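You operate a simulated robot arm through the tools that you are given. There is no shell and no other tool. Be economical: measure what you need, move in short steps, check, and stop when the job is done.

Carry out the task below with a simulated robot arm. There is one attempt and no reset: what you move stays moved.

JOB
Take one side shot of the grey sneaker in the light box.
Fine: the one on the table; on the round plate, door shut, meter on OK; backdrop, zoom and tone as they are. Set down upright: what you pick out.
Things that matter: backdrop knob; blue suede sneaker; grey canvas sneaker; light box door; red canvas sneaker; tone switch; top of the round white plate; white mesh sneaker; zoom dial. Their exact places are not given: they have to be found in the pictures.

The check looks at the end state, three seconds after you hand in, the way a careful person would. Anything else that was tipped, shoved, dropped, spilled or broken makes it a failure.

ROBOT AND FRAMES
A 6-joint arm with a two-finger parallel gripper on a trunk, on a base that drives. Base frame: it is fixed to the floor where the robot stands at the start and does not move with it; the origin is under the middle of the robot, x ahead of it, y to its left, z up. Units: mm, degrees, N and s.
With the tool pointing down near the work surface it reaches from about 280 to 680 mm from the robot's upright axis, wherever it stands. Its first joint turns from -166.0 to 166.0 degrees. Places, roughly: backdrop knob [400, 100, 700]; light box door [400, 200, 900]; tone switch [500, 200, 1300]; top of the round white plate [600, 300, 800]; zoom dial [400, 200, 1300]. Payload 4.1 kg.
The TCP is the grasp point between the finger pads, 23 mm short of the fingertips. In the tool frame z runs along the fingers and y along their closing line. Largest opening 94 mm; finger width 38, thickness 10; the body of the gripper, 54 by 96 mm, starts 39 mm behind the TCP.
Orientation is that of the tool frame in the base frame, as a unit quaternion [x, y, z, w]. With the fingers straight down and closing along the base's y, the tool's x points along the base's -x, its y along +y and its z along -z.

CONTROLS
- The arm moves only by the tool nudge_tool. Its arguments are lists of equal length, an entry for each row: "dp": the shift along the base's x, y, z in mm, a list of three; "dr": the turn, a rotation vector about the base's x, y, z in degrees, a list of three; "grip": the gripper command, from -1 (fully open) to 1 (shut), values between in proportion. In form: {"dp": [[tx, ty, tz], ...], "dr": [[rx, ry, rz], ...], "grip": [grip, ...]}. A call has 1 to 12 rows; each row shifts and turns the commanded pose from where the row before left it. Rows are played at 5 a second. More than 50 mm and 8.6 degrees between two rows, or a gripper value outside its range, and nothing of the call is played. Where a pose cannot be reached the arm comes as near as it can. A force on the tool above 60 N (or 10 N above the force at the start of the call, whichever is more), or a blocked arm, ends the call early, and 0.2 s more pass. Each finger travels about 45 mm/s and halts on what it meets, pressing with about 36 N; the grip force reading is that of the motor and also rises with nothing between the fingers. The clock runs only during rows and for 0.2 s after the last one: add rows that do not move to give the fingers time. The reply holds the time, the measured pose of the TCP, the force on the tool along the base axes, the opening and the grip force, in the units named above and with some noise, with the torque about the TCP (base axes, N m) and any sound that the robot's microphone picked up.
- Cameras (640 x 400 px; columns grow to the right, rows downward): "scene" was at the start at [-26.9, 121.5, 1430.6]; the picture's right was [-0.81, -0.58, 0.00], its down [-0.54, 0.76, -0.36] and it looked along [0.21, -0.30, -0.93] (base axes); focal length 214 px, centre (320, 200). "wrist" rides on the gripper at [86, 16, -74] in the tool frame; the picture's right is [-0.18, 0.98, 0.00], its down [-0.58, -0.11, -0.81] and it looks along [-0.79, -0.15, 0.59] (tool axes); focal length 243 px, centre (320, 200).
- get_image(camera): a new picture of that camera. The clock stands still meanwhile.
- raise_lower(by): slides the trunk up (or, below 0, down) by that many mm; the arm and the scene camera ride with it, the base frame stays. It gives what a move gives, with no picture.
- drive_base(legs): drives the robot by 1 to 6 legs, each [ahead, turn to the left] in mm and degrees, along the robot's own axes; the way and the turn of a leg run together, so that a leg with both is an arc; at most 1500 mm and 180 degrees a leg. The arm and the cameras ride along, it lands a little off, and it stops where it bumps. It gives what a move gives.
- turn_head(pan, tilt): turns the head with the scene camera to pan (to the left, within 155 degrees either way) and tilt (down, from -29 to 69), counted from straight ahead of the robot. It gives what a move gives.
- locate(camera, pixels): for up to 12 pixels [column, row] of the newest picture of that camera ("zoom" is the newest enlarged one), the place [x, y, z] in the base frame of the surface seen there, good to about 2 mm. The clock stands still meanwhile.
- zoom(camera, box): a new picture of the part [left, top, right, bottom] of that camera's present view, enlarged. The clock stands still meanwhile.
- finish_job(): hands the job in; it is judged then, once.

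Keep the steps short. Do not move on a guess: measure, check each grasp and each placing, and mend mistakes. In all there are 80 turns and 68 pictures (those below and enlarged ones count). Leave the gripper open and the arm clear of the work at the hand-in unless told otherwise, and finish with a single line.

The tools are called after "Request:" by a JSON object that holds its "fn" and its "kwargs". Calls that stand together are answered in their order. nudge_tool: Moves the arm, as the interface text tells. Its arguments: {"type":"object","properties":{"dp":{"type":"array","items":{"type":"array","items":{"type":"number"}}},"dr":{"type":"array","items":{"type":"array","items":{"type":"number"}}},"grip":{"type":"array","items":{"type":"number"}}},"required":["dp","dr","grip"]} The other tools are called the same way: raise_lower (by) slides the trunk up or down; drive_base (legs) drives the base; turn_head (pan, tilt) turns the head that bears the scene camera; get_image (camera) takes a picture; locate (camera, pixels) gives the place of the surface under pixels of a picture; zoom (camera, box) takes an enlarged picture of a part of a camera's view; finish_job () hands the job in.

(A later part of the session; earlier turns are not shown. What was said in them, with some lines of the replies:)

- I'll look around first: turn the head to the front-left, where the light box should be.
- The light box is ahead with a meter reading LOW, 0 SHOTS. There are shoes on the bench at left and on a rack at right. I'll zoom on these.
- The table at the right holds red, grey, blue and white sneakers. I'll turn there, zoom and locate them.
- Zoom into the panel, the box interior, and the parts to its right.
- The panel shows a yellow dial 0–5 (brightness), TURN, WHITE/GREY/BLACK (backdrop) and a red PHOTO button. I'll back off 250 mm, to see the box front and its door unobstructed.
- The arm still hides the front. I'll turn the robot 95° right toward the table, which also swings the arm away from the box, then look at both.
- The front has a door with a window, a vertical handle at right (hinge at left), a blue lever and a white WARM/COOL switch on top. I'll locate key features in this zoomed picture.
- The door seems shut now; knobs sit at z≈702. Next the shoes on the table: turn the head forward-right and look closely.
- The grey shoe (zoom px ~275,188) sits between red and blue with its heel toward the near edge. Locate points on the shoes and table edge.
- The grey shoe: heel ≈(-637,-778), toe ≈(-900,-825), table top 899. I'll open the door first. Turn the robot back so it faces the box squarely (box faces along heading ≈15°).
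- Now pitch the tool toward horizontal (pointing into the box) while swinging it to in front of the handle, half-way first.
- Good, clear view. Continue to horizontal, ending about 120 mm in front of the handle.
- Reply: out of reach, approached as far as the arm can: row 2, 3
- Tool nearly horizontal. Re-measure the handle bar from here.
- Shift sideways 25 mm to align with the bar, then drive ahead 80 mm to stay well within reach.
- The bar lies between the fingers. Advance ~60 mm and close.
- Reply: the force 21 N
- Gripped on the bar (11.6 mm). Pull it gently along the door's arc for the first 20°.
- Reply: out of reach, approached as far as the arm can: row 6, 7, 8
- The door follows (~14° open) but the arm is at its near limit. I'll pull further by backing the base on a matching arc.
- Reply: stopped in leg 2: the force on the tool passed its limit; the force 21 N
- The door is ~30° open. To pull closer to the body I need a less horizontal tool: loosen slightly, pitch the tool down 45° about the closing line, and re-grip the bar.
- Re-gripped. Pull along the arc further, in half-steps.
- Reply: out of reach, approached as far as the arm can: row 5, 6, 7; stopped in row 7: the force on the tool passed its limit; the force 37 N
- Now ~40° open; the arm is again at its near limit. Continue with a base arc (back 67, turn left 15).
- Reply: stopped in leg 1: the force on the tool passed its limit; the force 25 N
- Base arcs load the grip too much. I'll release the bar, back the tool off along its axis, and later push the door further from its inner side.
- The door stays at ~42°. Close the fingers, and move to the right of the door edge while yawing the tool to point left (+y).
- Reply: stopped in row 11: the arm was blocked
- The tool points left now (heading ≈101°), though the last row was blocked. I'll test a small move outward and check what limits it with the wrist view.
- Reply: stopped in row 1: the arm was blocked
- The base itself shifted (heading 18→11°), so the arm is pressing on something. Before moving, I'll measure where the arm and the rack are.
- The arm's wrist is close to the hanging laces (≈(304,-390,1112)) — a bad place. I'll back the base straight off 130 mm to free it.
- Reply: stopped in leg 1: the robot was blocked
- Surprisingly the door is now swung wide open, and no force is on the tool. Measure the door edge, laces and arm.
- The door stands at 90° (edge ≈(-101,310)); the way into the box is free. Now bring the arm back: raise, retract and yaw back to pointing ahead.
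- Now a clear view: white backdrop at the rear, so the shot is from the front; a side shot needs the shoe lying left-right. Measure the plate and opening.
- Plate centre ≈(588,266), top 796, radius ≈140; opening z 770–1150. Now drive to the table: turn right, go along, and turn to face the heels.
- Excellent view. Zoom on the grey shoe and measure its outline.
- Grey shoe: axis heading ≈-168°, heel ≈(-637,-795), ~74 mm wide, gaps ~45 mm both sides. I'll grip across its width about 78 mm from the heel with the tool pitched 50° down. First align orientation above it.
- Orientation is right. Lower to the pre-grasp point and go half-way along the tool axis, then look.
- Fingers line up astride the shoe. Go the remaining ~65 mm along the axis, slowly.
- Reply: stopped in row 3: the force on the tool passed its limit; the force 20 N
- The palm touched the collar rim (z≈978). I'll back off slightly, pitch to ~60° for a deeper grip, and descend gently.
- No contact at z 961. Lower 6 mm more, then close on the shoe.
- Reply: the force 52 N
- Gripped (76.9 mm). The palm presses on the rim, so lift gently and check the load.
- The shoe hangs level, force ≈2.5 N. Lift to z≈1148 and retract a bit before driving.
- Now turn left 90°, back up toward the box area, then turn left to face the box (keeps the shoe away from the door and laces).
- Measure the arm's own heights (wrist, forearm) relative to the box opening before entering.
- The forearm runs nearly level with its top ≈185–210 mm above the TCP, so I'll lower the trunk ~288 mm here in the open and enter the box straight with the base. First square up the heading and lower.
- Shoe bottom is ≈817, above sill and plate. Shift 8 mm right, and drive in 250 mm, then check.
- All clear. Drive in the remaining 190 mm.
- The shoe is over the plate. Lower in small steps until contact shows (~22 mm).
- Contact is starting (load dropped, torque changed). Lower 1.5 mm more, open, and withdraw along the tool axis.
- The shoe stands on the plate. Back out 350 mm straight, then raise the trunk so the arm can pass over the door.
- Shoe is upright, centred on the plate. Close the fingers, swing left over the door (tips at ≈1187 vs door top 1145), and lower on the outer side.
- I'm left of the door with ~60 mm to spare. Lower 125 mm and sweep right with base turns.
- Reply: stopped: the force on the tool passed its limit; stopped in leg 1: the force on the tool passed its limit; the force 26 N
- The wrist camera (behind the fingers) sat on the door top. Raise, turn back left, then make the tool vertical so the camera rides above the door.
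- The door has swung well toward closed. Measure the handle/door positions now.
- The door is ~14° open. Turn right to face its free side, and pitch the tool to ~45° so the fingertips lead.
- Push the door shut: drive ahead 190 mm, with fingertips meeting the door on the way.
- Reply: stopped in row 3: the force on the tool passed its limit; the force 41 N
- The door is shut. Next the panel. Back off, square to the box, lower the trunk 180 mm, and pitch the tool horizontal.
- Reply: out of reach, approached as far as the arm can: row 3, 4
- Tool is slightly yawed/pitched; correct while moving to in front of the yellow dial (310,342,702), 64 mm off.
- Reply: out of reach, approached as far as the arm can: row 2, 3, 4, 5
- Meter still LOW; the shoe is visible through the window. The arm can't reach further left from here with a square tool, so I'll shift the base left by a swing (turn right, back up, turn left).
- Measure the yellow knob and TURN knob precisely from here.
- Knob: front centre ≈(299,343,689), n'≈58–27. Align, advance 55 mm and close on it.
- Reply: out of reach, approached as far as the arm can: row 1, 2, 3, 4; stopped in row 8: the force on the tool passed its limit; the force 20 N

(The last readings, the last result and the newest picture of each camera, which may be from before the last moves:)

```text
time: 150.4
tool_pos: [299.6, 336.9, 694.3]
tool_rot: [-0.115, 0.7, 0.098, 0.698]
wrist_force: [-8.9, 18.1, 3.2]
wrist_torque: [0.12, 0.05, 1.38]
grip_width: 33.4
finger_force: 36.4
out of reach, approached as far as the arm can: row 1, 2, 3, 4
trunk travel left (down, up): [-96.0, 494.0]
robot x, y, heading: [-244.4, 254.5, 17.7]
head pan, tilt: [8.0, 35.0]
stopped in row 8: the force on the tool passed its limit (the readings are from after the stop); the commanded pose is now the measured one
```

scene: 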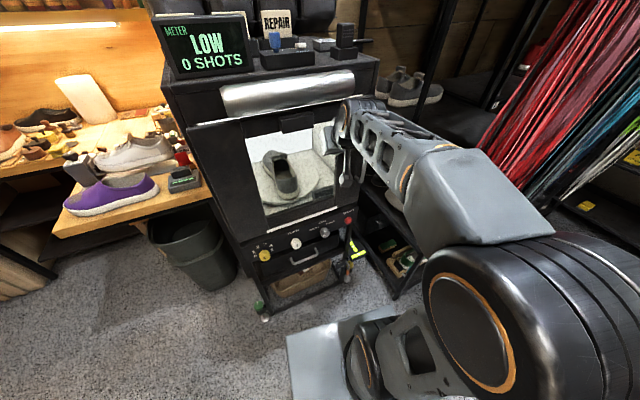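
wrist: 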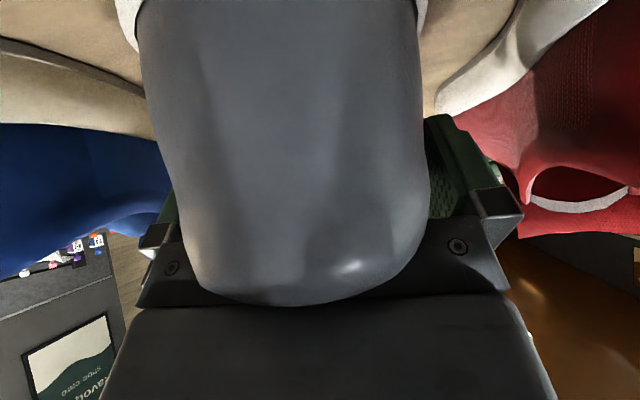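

Fingers are on the knob (33 mm). Turn it clockwise about 24° and see the meter.

Request:
{"fn": "nudge_tool", "kwargs": {"dp": [[0, 0, 0], [0, 0, 0], [0, 0, 0], [0, 0, 0], [0, 0, 0]], "dr": [[0, 0, 0], [7.7, 2.1, 0], [7.7, 2.1, 0], [7.7, 2.1, 0], [0, 0, 0]], "grip": [1, 1, 1, 1, 1]}}

Request:
{"fn": "turn_head", "kwargs": {"pan": 0, "tilt": 10}}

Request:
{"fn": "get_image", "kwargs": {"camera": "scene"}}

```text
time: 151.6
tool_pos: [299.4, 333.3, 693.9]
tool_rot: [0.036, 0.705, 0.24, 0.666]
wrist_force: [-7.2, 13.5, 0.2]
wrist_torque: [-0.03, 0.44, 1.62]
grip_width: 33.2
finger_force: 44.9
trunk travel left (down, up): [-96.0, 494.0]
robot x, y, heading: [-243.7, 246.9, 17.2]
head pan, tilt: [8.0, 35.0]
```

```text
time: 152.5
tool_pos: [298.9, 333.3, 693.9]
tool_rot: [0.037, 0.706, 0.238, 0.666]
wrist_force: [-8.5, 8.7, -3.9]
wrist_torque: [0.24, -0.58, 0.81]
grip_width: 33.0
finger_force: 45.4
trunk travel left (down, up): [-96.0, 494.0]
robot x, y, heading: [-242.3, 250.9, 17.5]
head pan, tilt: [0.0, 10.0]
```

```text
4 pictures are left
```

scene: 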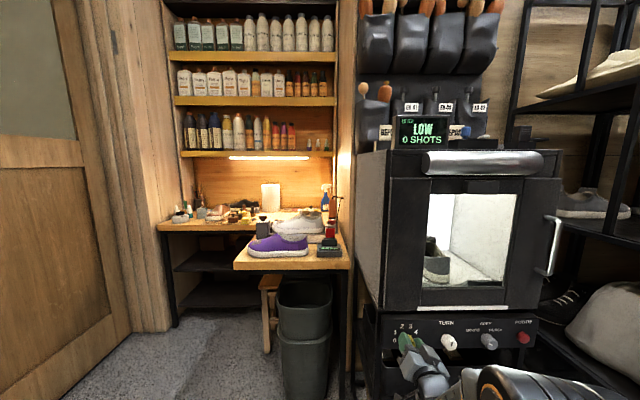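

Still LOW, no click. Turn another ~58° clockwise and look at meter and knob together in an enlarged picture.

Request:
{"fn": "nudge_tool", "kwargs": {"dp": [[0, 0, 0], [0, 0, 0], [0, 0, 0], [0, 0, 0], [0, 0, 0], [0, 0, 0], [0, 0, 0], [0, 0, 0]], "dr": [[8.0, 2.2, 0], [8.0, 2.2, 0], [8.0, 2.2, 0], [8.0, 2.2, 0], [8.0, 2.2, 0], [8.0, 2.2, 0], [8.0, 2.2, 0], [0, 0, 0]], "grip": [1, 1, 1, 1, 1, 1, 1, 1]}}

Request:
{"fn": "zoom", "kwargs": {"camera": "scene", "box": [350, 105, 560, 375]}}

```text
time: 154.3
tool_pos: [300.9, 328.4, 688.4]
tool_rot: [0.38, 0.594, 0.532, 0.468]
wrist_force: [3.0, -31.8, -39.6]
wrist_torque: [-0.3, -0.01, -1.09]
grip_width: 32.6
finger_force: 45.2
trunk travel left (down, up): [-96.0, 494.0]
robot x, y, heading: [-242.6, 248.4, 17.1]
head pan, tilt: [0.0, 10.0]
```

```text
1.48 times, centred on (455, 240) of scene
```

zoom: 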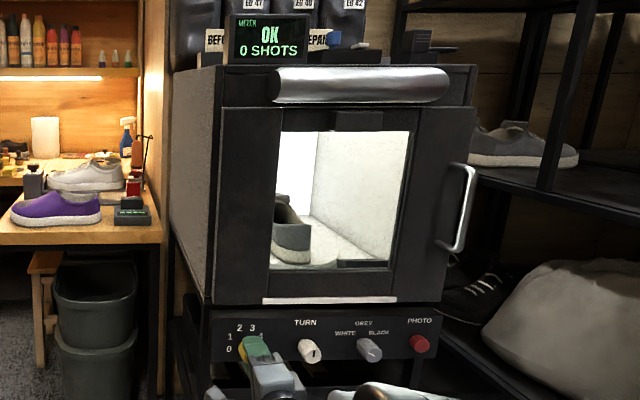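

Meter reads OK. Release the dial, back straight off, then un-roll the tool while moving over to the TURN knob.

Request:
{"fn": "nudge_tool", "kwargs": {"dp": [[0, 0, 0], [0, 0, 0], [0, 0, 0], [-20, -5.4, 0], [-20, -5.4, 0], [-24, -6.5, 0], [0, 0, 0]], "dr": [[0, 0, 0], [0, 0, 0], [0, 0, 0], [0, 0, 0], [0, 0, 0], [0, 0, 0], [0, 0, 0]], "grip": [0, 0, 0, 0, 0, 0, 0]}}

Request:
{"fn": "nudge_tool", "kwargs": {"dp": [[3.5, -10.7, 0], [3.5, -10.7, 0], [3.5, -10.7, 0], [3.5, -10.7, 0], [3.5, -10.7, 0], [3.5, -10.7, 0], [3.5, -10.7, 0], [3.5, -10.7, 0], [3.5, -10.7, 0], [3.5, -10.7, 0], [0, 0, 0]], "dr": [[-7.9, -2.15, 0], [-7.9, -2.15, 0], [-7.9, -2.15, 0], [-7.9, -2.15, 0], [-7.9, -2.15, 0], [-7.9, -2.15, 0], [-7.9, -2.15, 0], [-7.9, -2.15, 0], [-7.9, -2.15, 0], [-7.9, -2.15, 0], [0, 0, 0]], "grip": [0, 0, 0, 0, 0, 0, 0, 0, 0, 0, 0]}}

```text
time: 155.9
tool_pos: [238.1, 314.5, 693.9]
tool_rot: [0.375, 0.59, 0.535, 0.474]
wrist_force: [-0.6, 0.7, 0.0]
wrist_torque: [-0.04, -0.02, -0.03]
grip_width: 46.8
finger_force: 0.1
out of reach, approached as far as the arm can: row 6
trunk travel left (down, up): [-96.0, 494.0]
robot x, y, heading: [-241.3, 250.9, 17.5]
head pan, tilt: [0.0, 10.0]
```

```text
time: 158.3
tool_pos: [275.0, 208.1, 693.9]
tool_rot: [-0.11, 0.702, 0.095, 0.697]
wrist_force: [-0.5, 1.0, 0.3]
wrist_torque: [0.02, 0.0, 0.0]
grip_width: 47.1
finger_force: 0.1
trunk travel left (down, up): [-96.0, 494.0]
robot x, y, heading: [-247.3, 250.6, 17.4]
head pan, tilt: [0.0, 10.0]
```

Align to TURN (u≈183, z≈691), advance 59 mm and grip.

Request:
{"fn": "nudge_tool", "kwargs": {"dp": [[-2.5, 9.1, -3], [19, 5.2, 0], [19, 5.2, 0], [19, 5.2, 0], [0, 0, 0], [0, 0, 0], [0, 0, 0], [0, 0, 0]], "dr": [[0, 0, -1], [0, 0, 0], [0, 0, 0], [0, 0, 0], [0, 0, 0], [0, 0, 0], [0, 0, 0], [0, 0, 0]], "grip": [0, 0, 0, 0, 0, 1, 1, 1]}}

```text
time: 159.3
tool_pos: [316.1, 227.5, 687.4]
tool_rot: [-0.099, 0.707, 0.088, 0.695]
wrist_force: [-0.6, 0.2, 0.7]
wrist_torque: [-0.02, 0.02, -0.02]
grip_width: 47.1
finger_force: 0.1
trunk travel left (down, up): [-96.0, 494.0]
robot x, y, heading: [-244.3, 250.9, 17.4]
head pan, tilt: [0.0, 10.0]
stopped in row 4: the force on the tool passed its limit (the readings are from after the stop); the commanded pose is now the measured one
```

Something stopped it (likely the drawer handle under TURN). Back off 20 mm and check the handle's position in the last enlarged picture.

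Request:
{"fn": "nudge_tool", "kwargs": {"dp": [[-19, -5.2, 8], [0, 0, 0]], "dr": [[0, -1, 0], [0, 0, 0]], "grip": [0, 0]}}

Request:
{"fn": "locate", "kwargs": {"camera": "zoom", "pixels": [[312, 352], [306, 342], [303, 352], [320, 352], [330, 362], [320, 372], [335, 375], [315, 385], [330, 388], [350, 380], [310, 370], [370, 372]]}}

```text
time: 159.9
tool_pos: [296.4, 223.1, 695.8]
tool_rot: [-0.099, 0.701, 0.087, 0.701]
wrist_force: [0.2, 0.0, 0.3]
wrist_torque: [0.0, -0.04, -0.02]
grip_width: 46.9
finger_force: 0.1
trunk travel left (down, up): [-96.0, 494.0]
robot x, y, heading: [-244.4, 250.0, 17.4]
head pan, tilt: [0.0, 10.0]
```

```text
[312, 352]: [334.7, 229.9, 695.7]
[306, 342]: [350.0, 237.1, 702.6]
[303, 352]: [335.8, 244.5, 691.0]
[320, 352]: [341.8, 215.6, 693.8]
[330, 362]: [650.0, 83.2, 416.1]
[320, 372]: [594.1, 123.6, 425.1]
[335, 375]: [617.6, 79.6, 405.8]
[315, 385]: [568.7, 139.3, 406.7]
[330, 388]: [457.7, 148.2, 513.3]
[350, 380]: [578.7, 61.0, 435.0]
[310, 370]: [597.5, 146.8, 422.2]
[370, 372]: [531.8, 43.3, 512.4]
```

The knob centre is u≈188, z≈693 — I was 4 mm off. Open wider, re-align and advance gently.

Request:
{"fn": "nudge_tool", "kwargs": {"dp": [[1.2, -4.3, -2], [0, 0, 0], [10, 2.7, 0], [10, 2.7, 0], [10, 2.7, 0], [4, 1, 0], [0, 0, 0], [0, 0, 0], [0, 0, 0], [0, 0, 0]], "dr": [[0, 0, 0], [0, 0, 0], [0, 0, 0], [0, 0, 0], [0, 0, 0], [0, 0, 0], [0, 0, 0], [0, 0, 0], [0, 0, 0], [0, 0, 0]], "grip": [-0.6, -0.6, -0.6, -0.6, -0.6, -0.6, 1, 1, 1, 1]}}

```text
time: 162.1
tool_pos: [331.7, 227.2, 692.5]
tool_rot: [-0.099, 0.701, 0.087, 0.701]
wrist_force: [1.1, -0.9, -0.2]
wrist_torque: [-0.04, 0.09, 0.71]
grip_width: 34.4
finger_force: 45.1
trunk travel left (down, up): [-96.0, 494.0]
robot x, y, heading: [-245.5, 249.7, 17.4]
head pan, tilt: [0.0, 10.0]
```

Gripped cleanly (34.4 mm, low force). Turn it clockwise ~90°.

Request:
{"fn": "nudge_tool", "kwargs": {"dp": [[0, 0, 0], [0, 0, 0], [0, 0, 0], [0, 0, 0], [0, 0, 0], [0, 0, 0], [0, 0, 0], [0, 0, 0], [0, 0, 0], [0, 0, 0], [0, 0, 0], [0, 0, 0]], "dr": [[7.92, 2.12, 0], [7.92, 2.12, 0], [7.92, 2.12, 0], [7.92, 2.12, 0], [7.92, 2.12, 0], [7.92, 2.12, 0], [7.92, 2.12, 0], [7.92, 2.12, 0], [7.92, 2.12, 0], [7.92, 2.12, 0], [7.92, 2.12, 0], [0, 0, 0]], "grip": [1, 1, 1, 1, 1, 1, 1, 1, 1, 1, 1, 1]}}

Request:
{"fn": "zoom", "kwargs": {"camera": "scene", "box": [380, 105, 560, 375]}}

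```text
time: 164.7
tool_pos: [331.4, 224.1, 687.8]
tool_rot: [0.433, 0.565, 0.556, 0.429]
wrist_force: [-6.9, -27.6, -43.0]
wrist_torque: [-0.03, -0.08, 0.3]
grip_width: 32.9
finger_force: 44.6
trunk travel left (down, up): [-96.0, 494.0]
robot x, y, heading: [-242.0, 254.4, 17.2]
head pan, tilt: [0.0, 10.0]
```

```text
1.48 times, centred on (470, 240) of scene
```

zoom: 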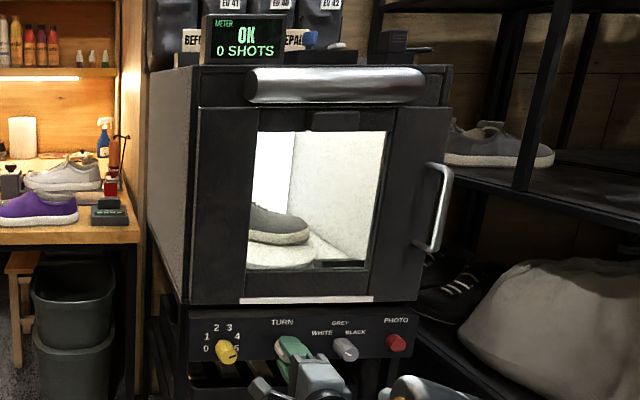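

Plate has turned with the knob: the toe now points right, meter OK. Measure the shoe's direction through the window.

Request:
{"fn": "locate", "kwargs": {"camera": "zoom", "pixels": [[253, 233], [262, 238], [272, 240], [285, 241], [297, 240], [308, 234], [290, 213], [275, 208], [256, 255], [255, 215], [300, 222]]}}

```text
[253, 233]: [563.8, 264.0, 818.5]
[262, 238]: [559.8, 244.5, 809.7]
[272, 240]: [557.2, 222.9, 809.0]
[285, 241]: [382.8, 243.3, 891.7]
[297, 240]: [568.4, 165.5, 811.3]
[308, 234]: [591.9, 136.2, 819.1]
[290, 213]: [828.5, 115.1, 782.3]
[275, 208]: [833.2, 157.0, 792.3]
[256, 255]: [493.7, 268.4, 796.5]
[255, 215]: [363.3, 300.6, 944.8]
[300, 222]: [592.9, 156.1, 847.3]
```

The shoe lies left-right within a few degrees (knob turned 90.8°) — a side view. Release TURN, back off, close the fingers, and measure the PHOTO button.

Request:
{"fn": "nudge_tool", "kwargs": {"dp": [[0, 0, 0], [0, 0, 0], [-18, -5, 0], [-18, -5, 0], [-18, -5, 0], [-8, -2, 0], [0, 0, 0], [0, 0, 0]], "dr": [[0, 0, 0], [0, 0, 0], [0, 0, 0], [0, 0, 0], [0, 0, 0], [0, 0, 0], [0, 0, 0], [0, 0, 0]], "grip": [0.1, 0.1, 0.1, 0.1, 0.1, 1, 1, 1]}}

Request:
{"fn": "locate", "kwargs": {"camera": "zoom", "pixels": [[397, 342], [390, 342], [403, 345], [396, 336], [397, 349]]}}

Request:
{"fn": "drive_base", "kwargs": {"legs": [[0, -92], [223, 0], [0, 90]]}}

```text
time: 166.5
tool_pos: [269.3, 209.8, 693.1]
tool_rot: [0.425, 0.563, 0.559, 0.435]
wrist_force: [-0.2, -1.6, -0.6]
wrist_torque: [-0.03, 0.01, -0.02]
grip_width: 0.0
finger_force: 31.1
trunk travel left (down, up): [-96.0, 494.0]
robot x, y, heading: [-244.8, 249.1, 16.9]
head pan, tilt: [0.0, 10.0]
```

```text
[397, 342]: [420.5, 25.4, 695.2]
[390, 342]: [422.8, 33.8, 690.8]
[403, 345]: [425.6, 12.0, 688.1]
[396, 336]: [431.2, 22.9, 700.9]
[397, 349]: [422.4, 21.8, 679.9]
```

```text
time: 175.9
tool_pos: [327.4, -25.3, 693.6]
tool_rot: [0.437, 0.556, 0.551, 0.444]
wrist_force: [0.1, 0.7, 0.3]
wrist_torque: [-0.02, 0.01, -0.02]
grip_width: 0.0
finger_force: 35.7
trunk travel left (down, up): [-96.0, 494.0]
robot x, y, heading: [-185.4, 39.8, 15.0]
head pan, tilt: [0.0, 10.0]
```

Button centre ≈(420,23,690). Align (22 mm left) and advance to just before contact.

Request:
{"fn": "nudge_tool", "kwargs": {"dp": [[-5.8, 21.2, -3], [22, 6, 0], [22, 6, 0], [22, 6, 0], [0, 0, 0]], "dr": [[0, 0, 0], [0, 0, 0], [0, 0, 0], [0, 0, 0], [0, 0, 0]], "grip": [1, 1, 1, 1, 1]}}

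```text
time: 177.1
tool_pos: [388.5, 15.6, 691.3]
tool_rot: [0.435, 0.556, 0.551, 0.445]
wrist_force: [-0.2, -0.2, 0.1]
wrist_torque: [-0.02, -0.03, 0.0]
grip_width: 0.0
finger_force: 35.6
trunk travel left (down, up): [-96.0, 494.0]
robot x, y, heading: [-180.5, 41.2, 15.3]
head pan, tilt: [0.0, 10.0]
```

Tips are ~10 mm from the button. Press once in small steps, and withdraw.

Request:
{"fn": "nudge_tool", "kwargs": {"dp": [[5, 1.3, 0], [4, 1.1, 0], [3, 0.8, 0], [3, 0.8, 0], [2, 0.5, 0], [-20, -5.4, 0], [-20, -5.4, 0], [-20, -5.4, 0]], "dr": [[0, 0, 0], [0, 0, 0], [0, 0, 0], [0, 0, 0], [0, 0, 0], [0, 0, 0], [0, 0, 0], [0, 0, 0]], "grip": [1, 1, 1, 1, 1, 1, 1, 1]}}

```text
time: 178.9
tool_pos: [345.5, 3.2, 691.5]
tool_rot: [0.435, 0.555, 0.552, 0.444]
wrist_force: [-0.6, 0.2, -1.0]
wrist_torque: [0.0, 0.03, 0.01]
grip_width: 0.1
finger_force: 36.3
trunk travel left (down, up): [-96.0, 494.0]
robot x, y, heading: [-185.5, 36.7, 15.3]
head pan, tilt: [0.0, 10.0]
heard: click
```

A click was heard. Back away, open the gripper, and check the meter.

Request:
{"fn": "drive_base", "kwargs": {"legs": [[-150, 0]]}}

Request:
{"fn": "nudge_tool", "kwargs": {"dp": [[0, 0, 0], [0, 0, 0], [0, 0, 0], [0, 0, 0], [0, 0, 0], [0, 0, 0]], "dr": [[0, 0, 0], [0, 0, 0], [0, 0, 0], [0, 0, 0], [0, 0, 0], [0, 0, 0]], "grip": [-1, -1, -1, -1, -1, -1]}}

Request:
{"fn": "turn_head", "kwargs": {"pan": 12, "tilt": 10}}

Request:
{"fn": "zoom", "kwargs": {"camera": "scene", "box": [200, 70, 520, 350]}}

```text
time: 180.2
tool_pos: [198.8, -35.1, 691.4]
tool_rot: [0.436, 0.555, 0.551, 0.445]
wrist_force: [-0.9, 0.2, 0.3]
wrist_torque: [0.03, 0.01, -0.03]
grip_width: 0.0
finger_force: 36.1
trunk travel left (down, up): [-96.0, 494.0]
robot x, y, heading: [-330.6, -2.1, 15.1]
head pan, tilt: [0.0, 10.0]
```

```text
time: 181.6
tool_pos: [200.1, -33.9, 690.9]
tool_rot: [0.436, 0.556, 0.551, 0.444]
wrist_force: [0.7, 0.5, -0.8]
wrist_torque: [-0.01, 0.02, 0.03]
grip_width: 93.9
finger_force: 0.1
trunk travel left (down, up): [-96.0, 494.0]
robot x, y, heading: [-329.8, -1.7, 15.3]
head pan, tilt: [0.0, 10.0]
```

```text
time: 182.4
tool_pos: [199.1, -35.9, 692.2]
tool_rot: [0.435, 0.555, 0.552, 0.445]
wrist_force: [0.2, -0.4, 0.1]
wrist_torque: [-0.02, 0.01, 0.01]
grip_width: 94.1
finger_force: 0.1
trunk travel left (down, up): [-96.0, 494.0]
robot x, y, heading: [-332.9, 2.6, 15.2]
head pan, tilt: [12.0, 10.0]
```

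```text
1.43 times, centred on (360, 210) of scene
```

zoom: 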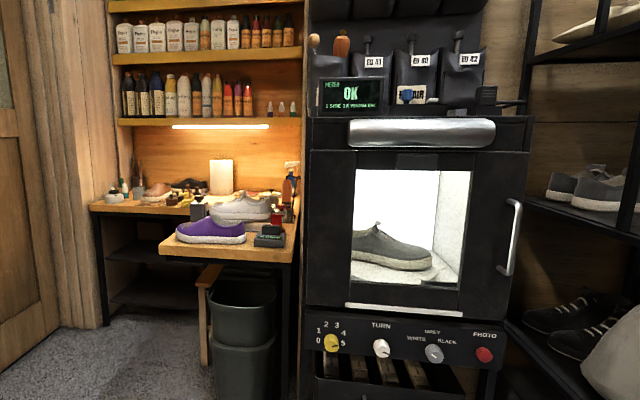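

The display now shows OK and a line like "1 SIDE …". Enlarge it with the last picture to confirm.

Request:
{"fn": "zoom", "kwargs": {"camera": "scene", "box": [350, 118, 400, 153]}}

```text
11.43 times, centred on (375, 136) of scene
```

zoom: 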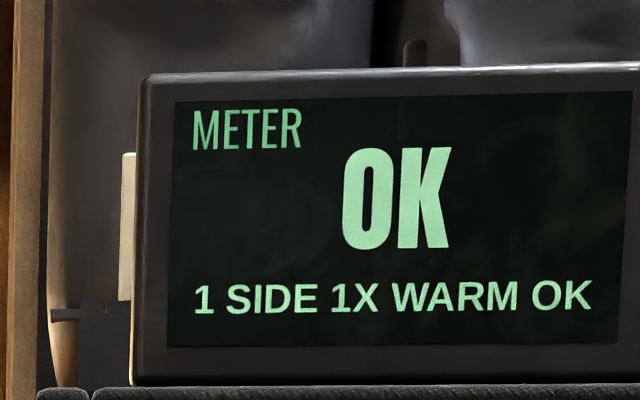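

The meter reads "1 SIDE 1X WARM OK". The door is shut, the shoe is upright on the plate, the gripper is open and the arm is clear. Handing in.

Request:
{"fn": "finish_job", "kwargs": {}}

```text
The job is handed in.
```

Job handed in: I took one side shot of the grey canvas sneaker on the round plate with the door shut, and the display reads "1 SIDE 1X WARM OK".
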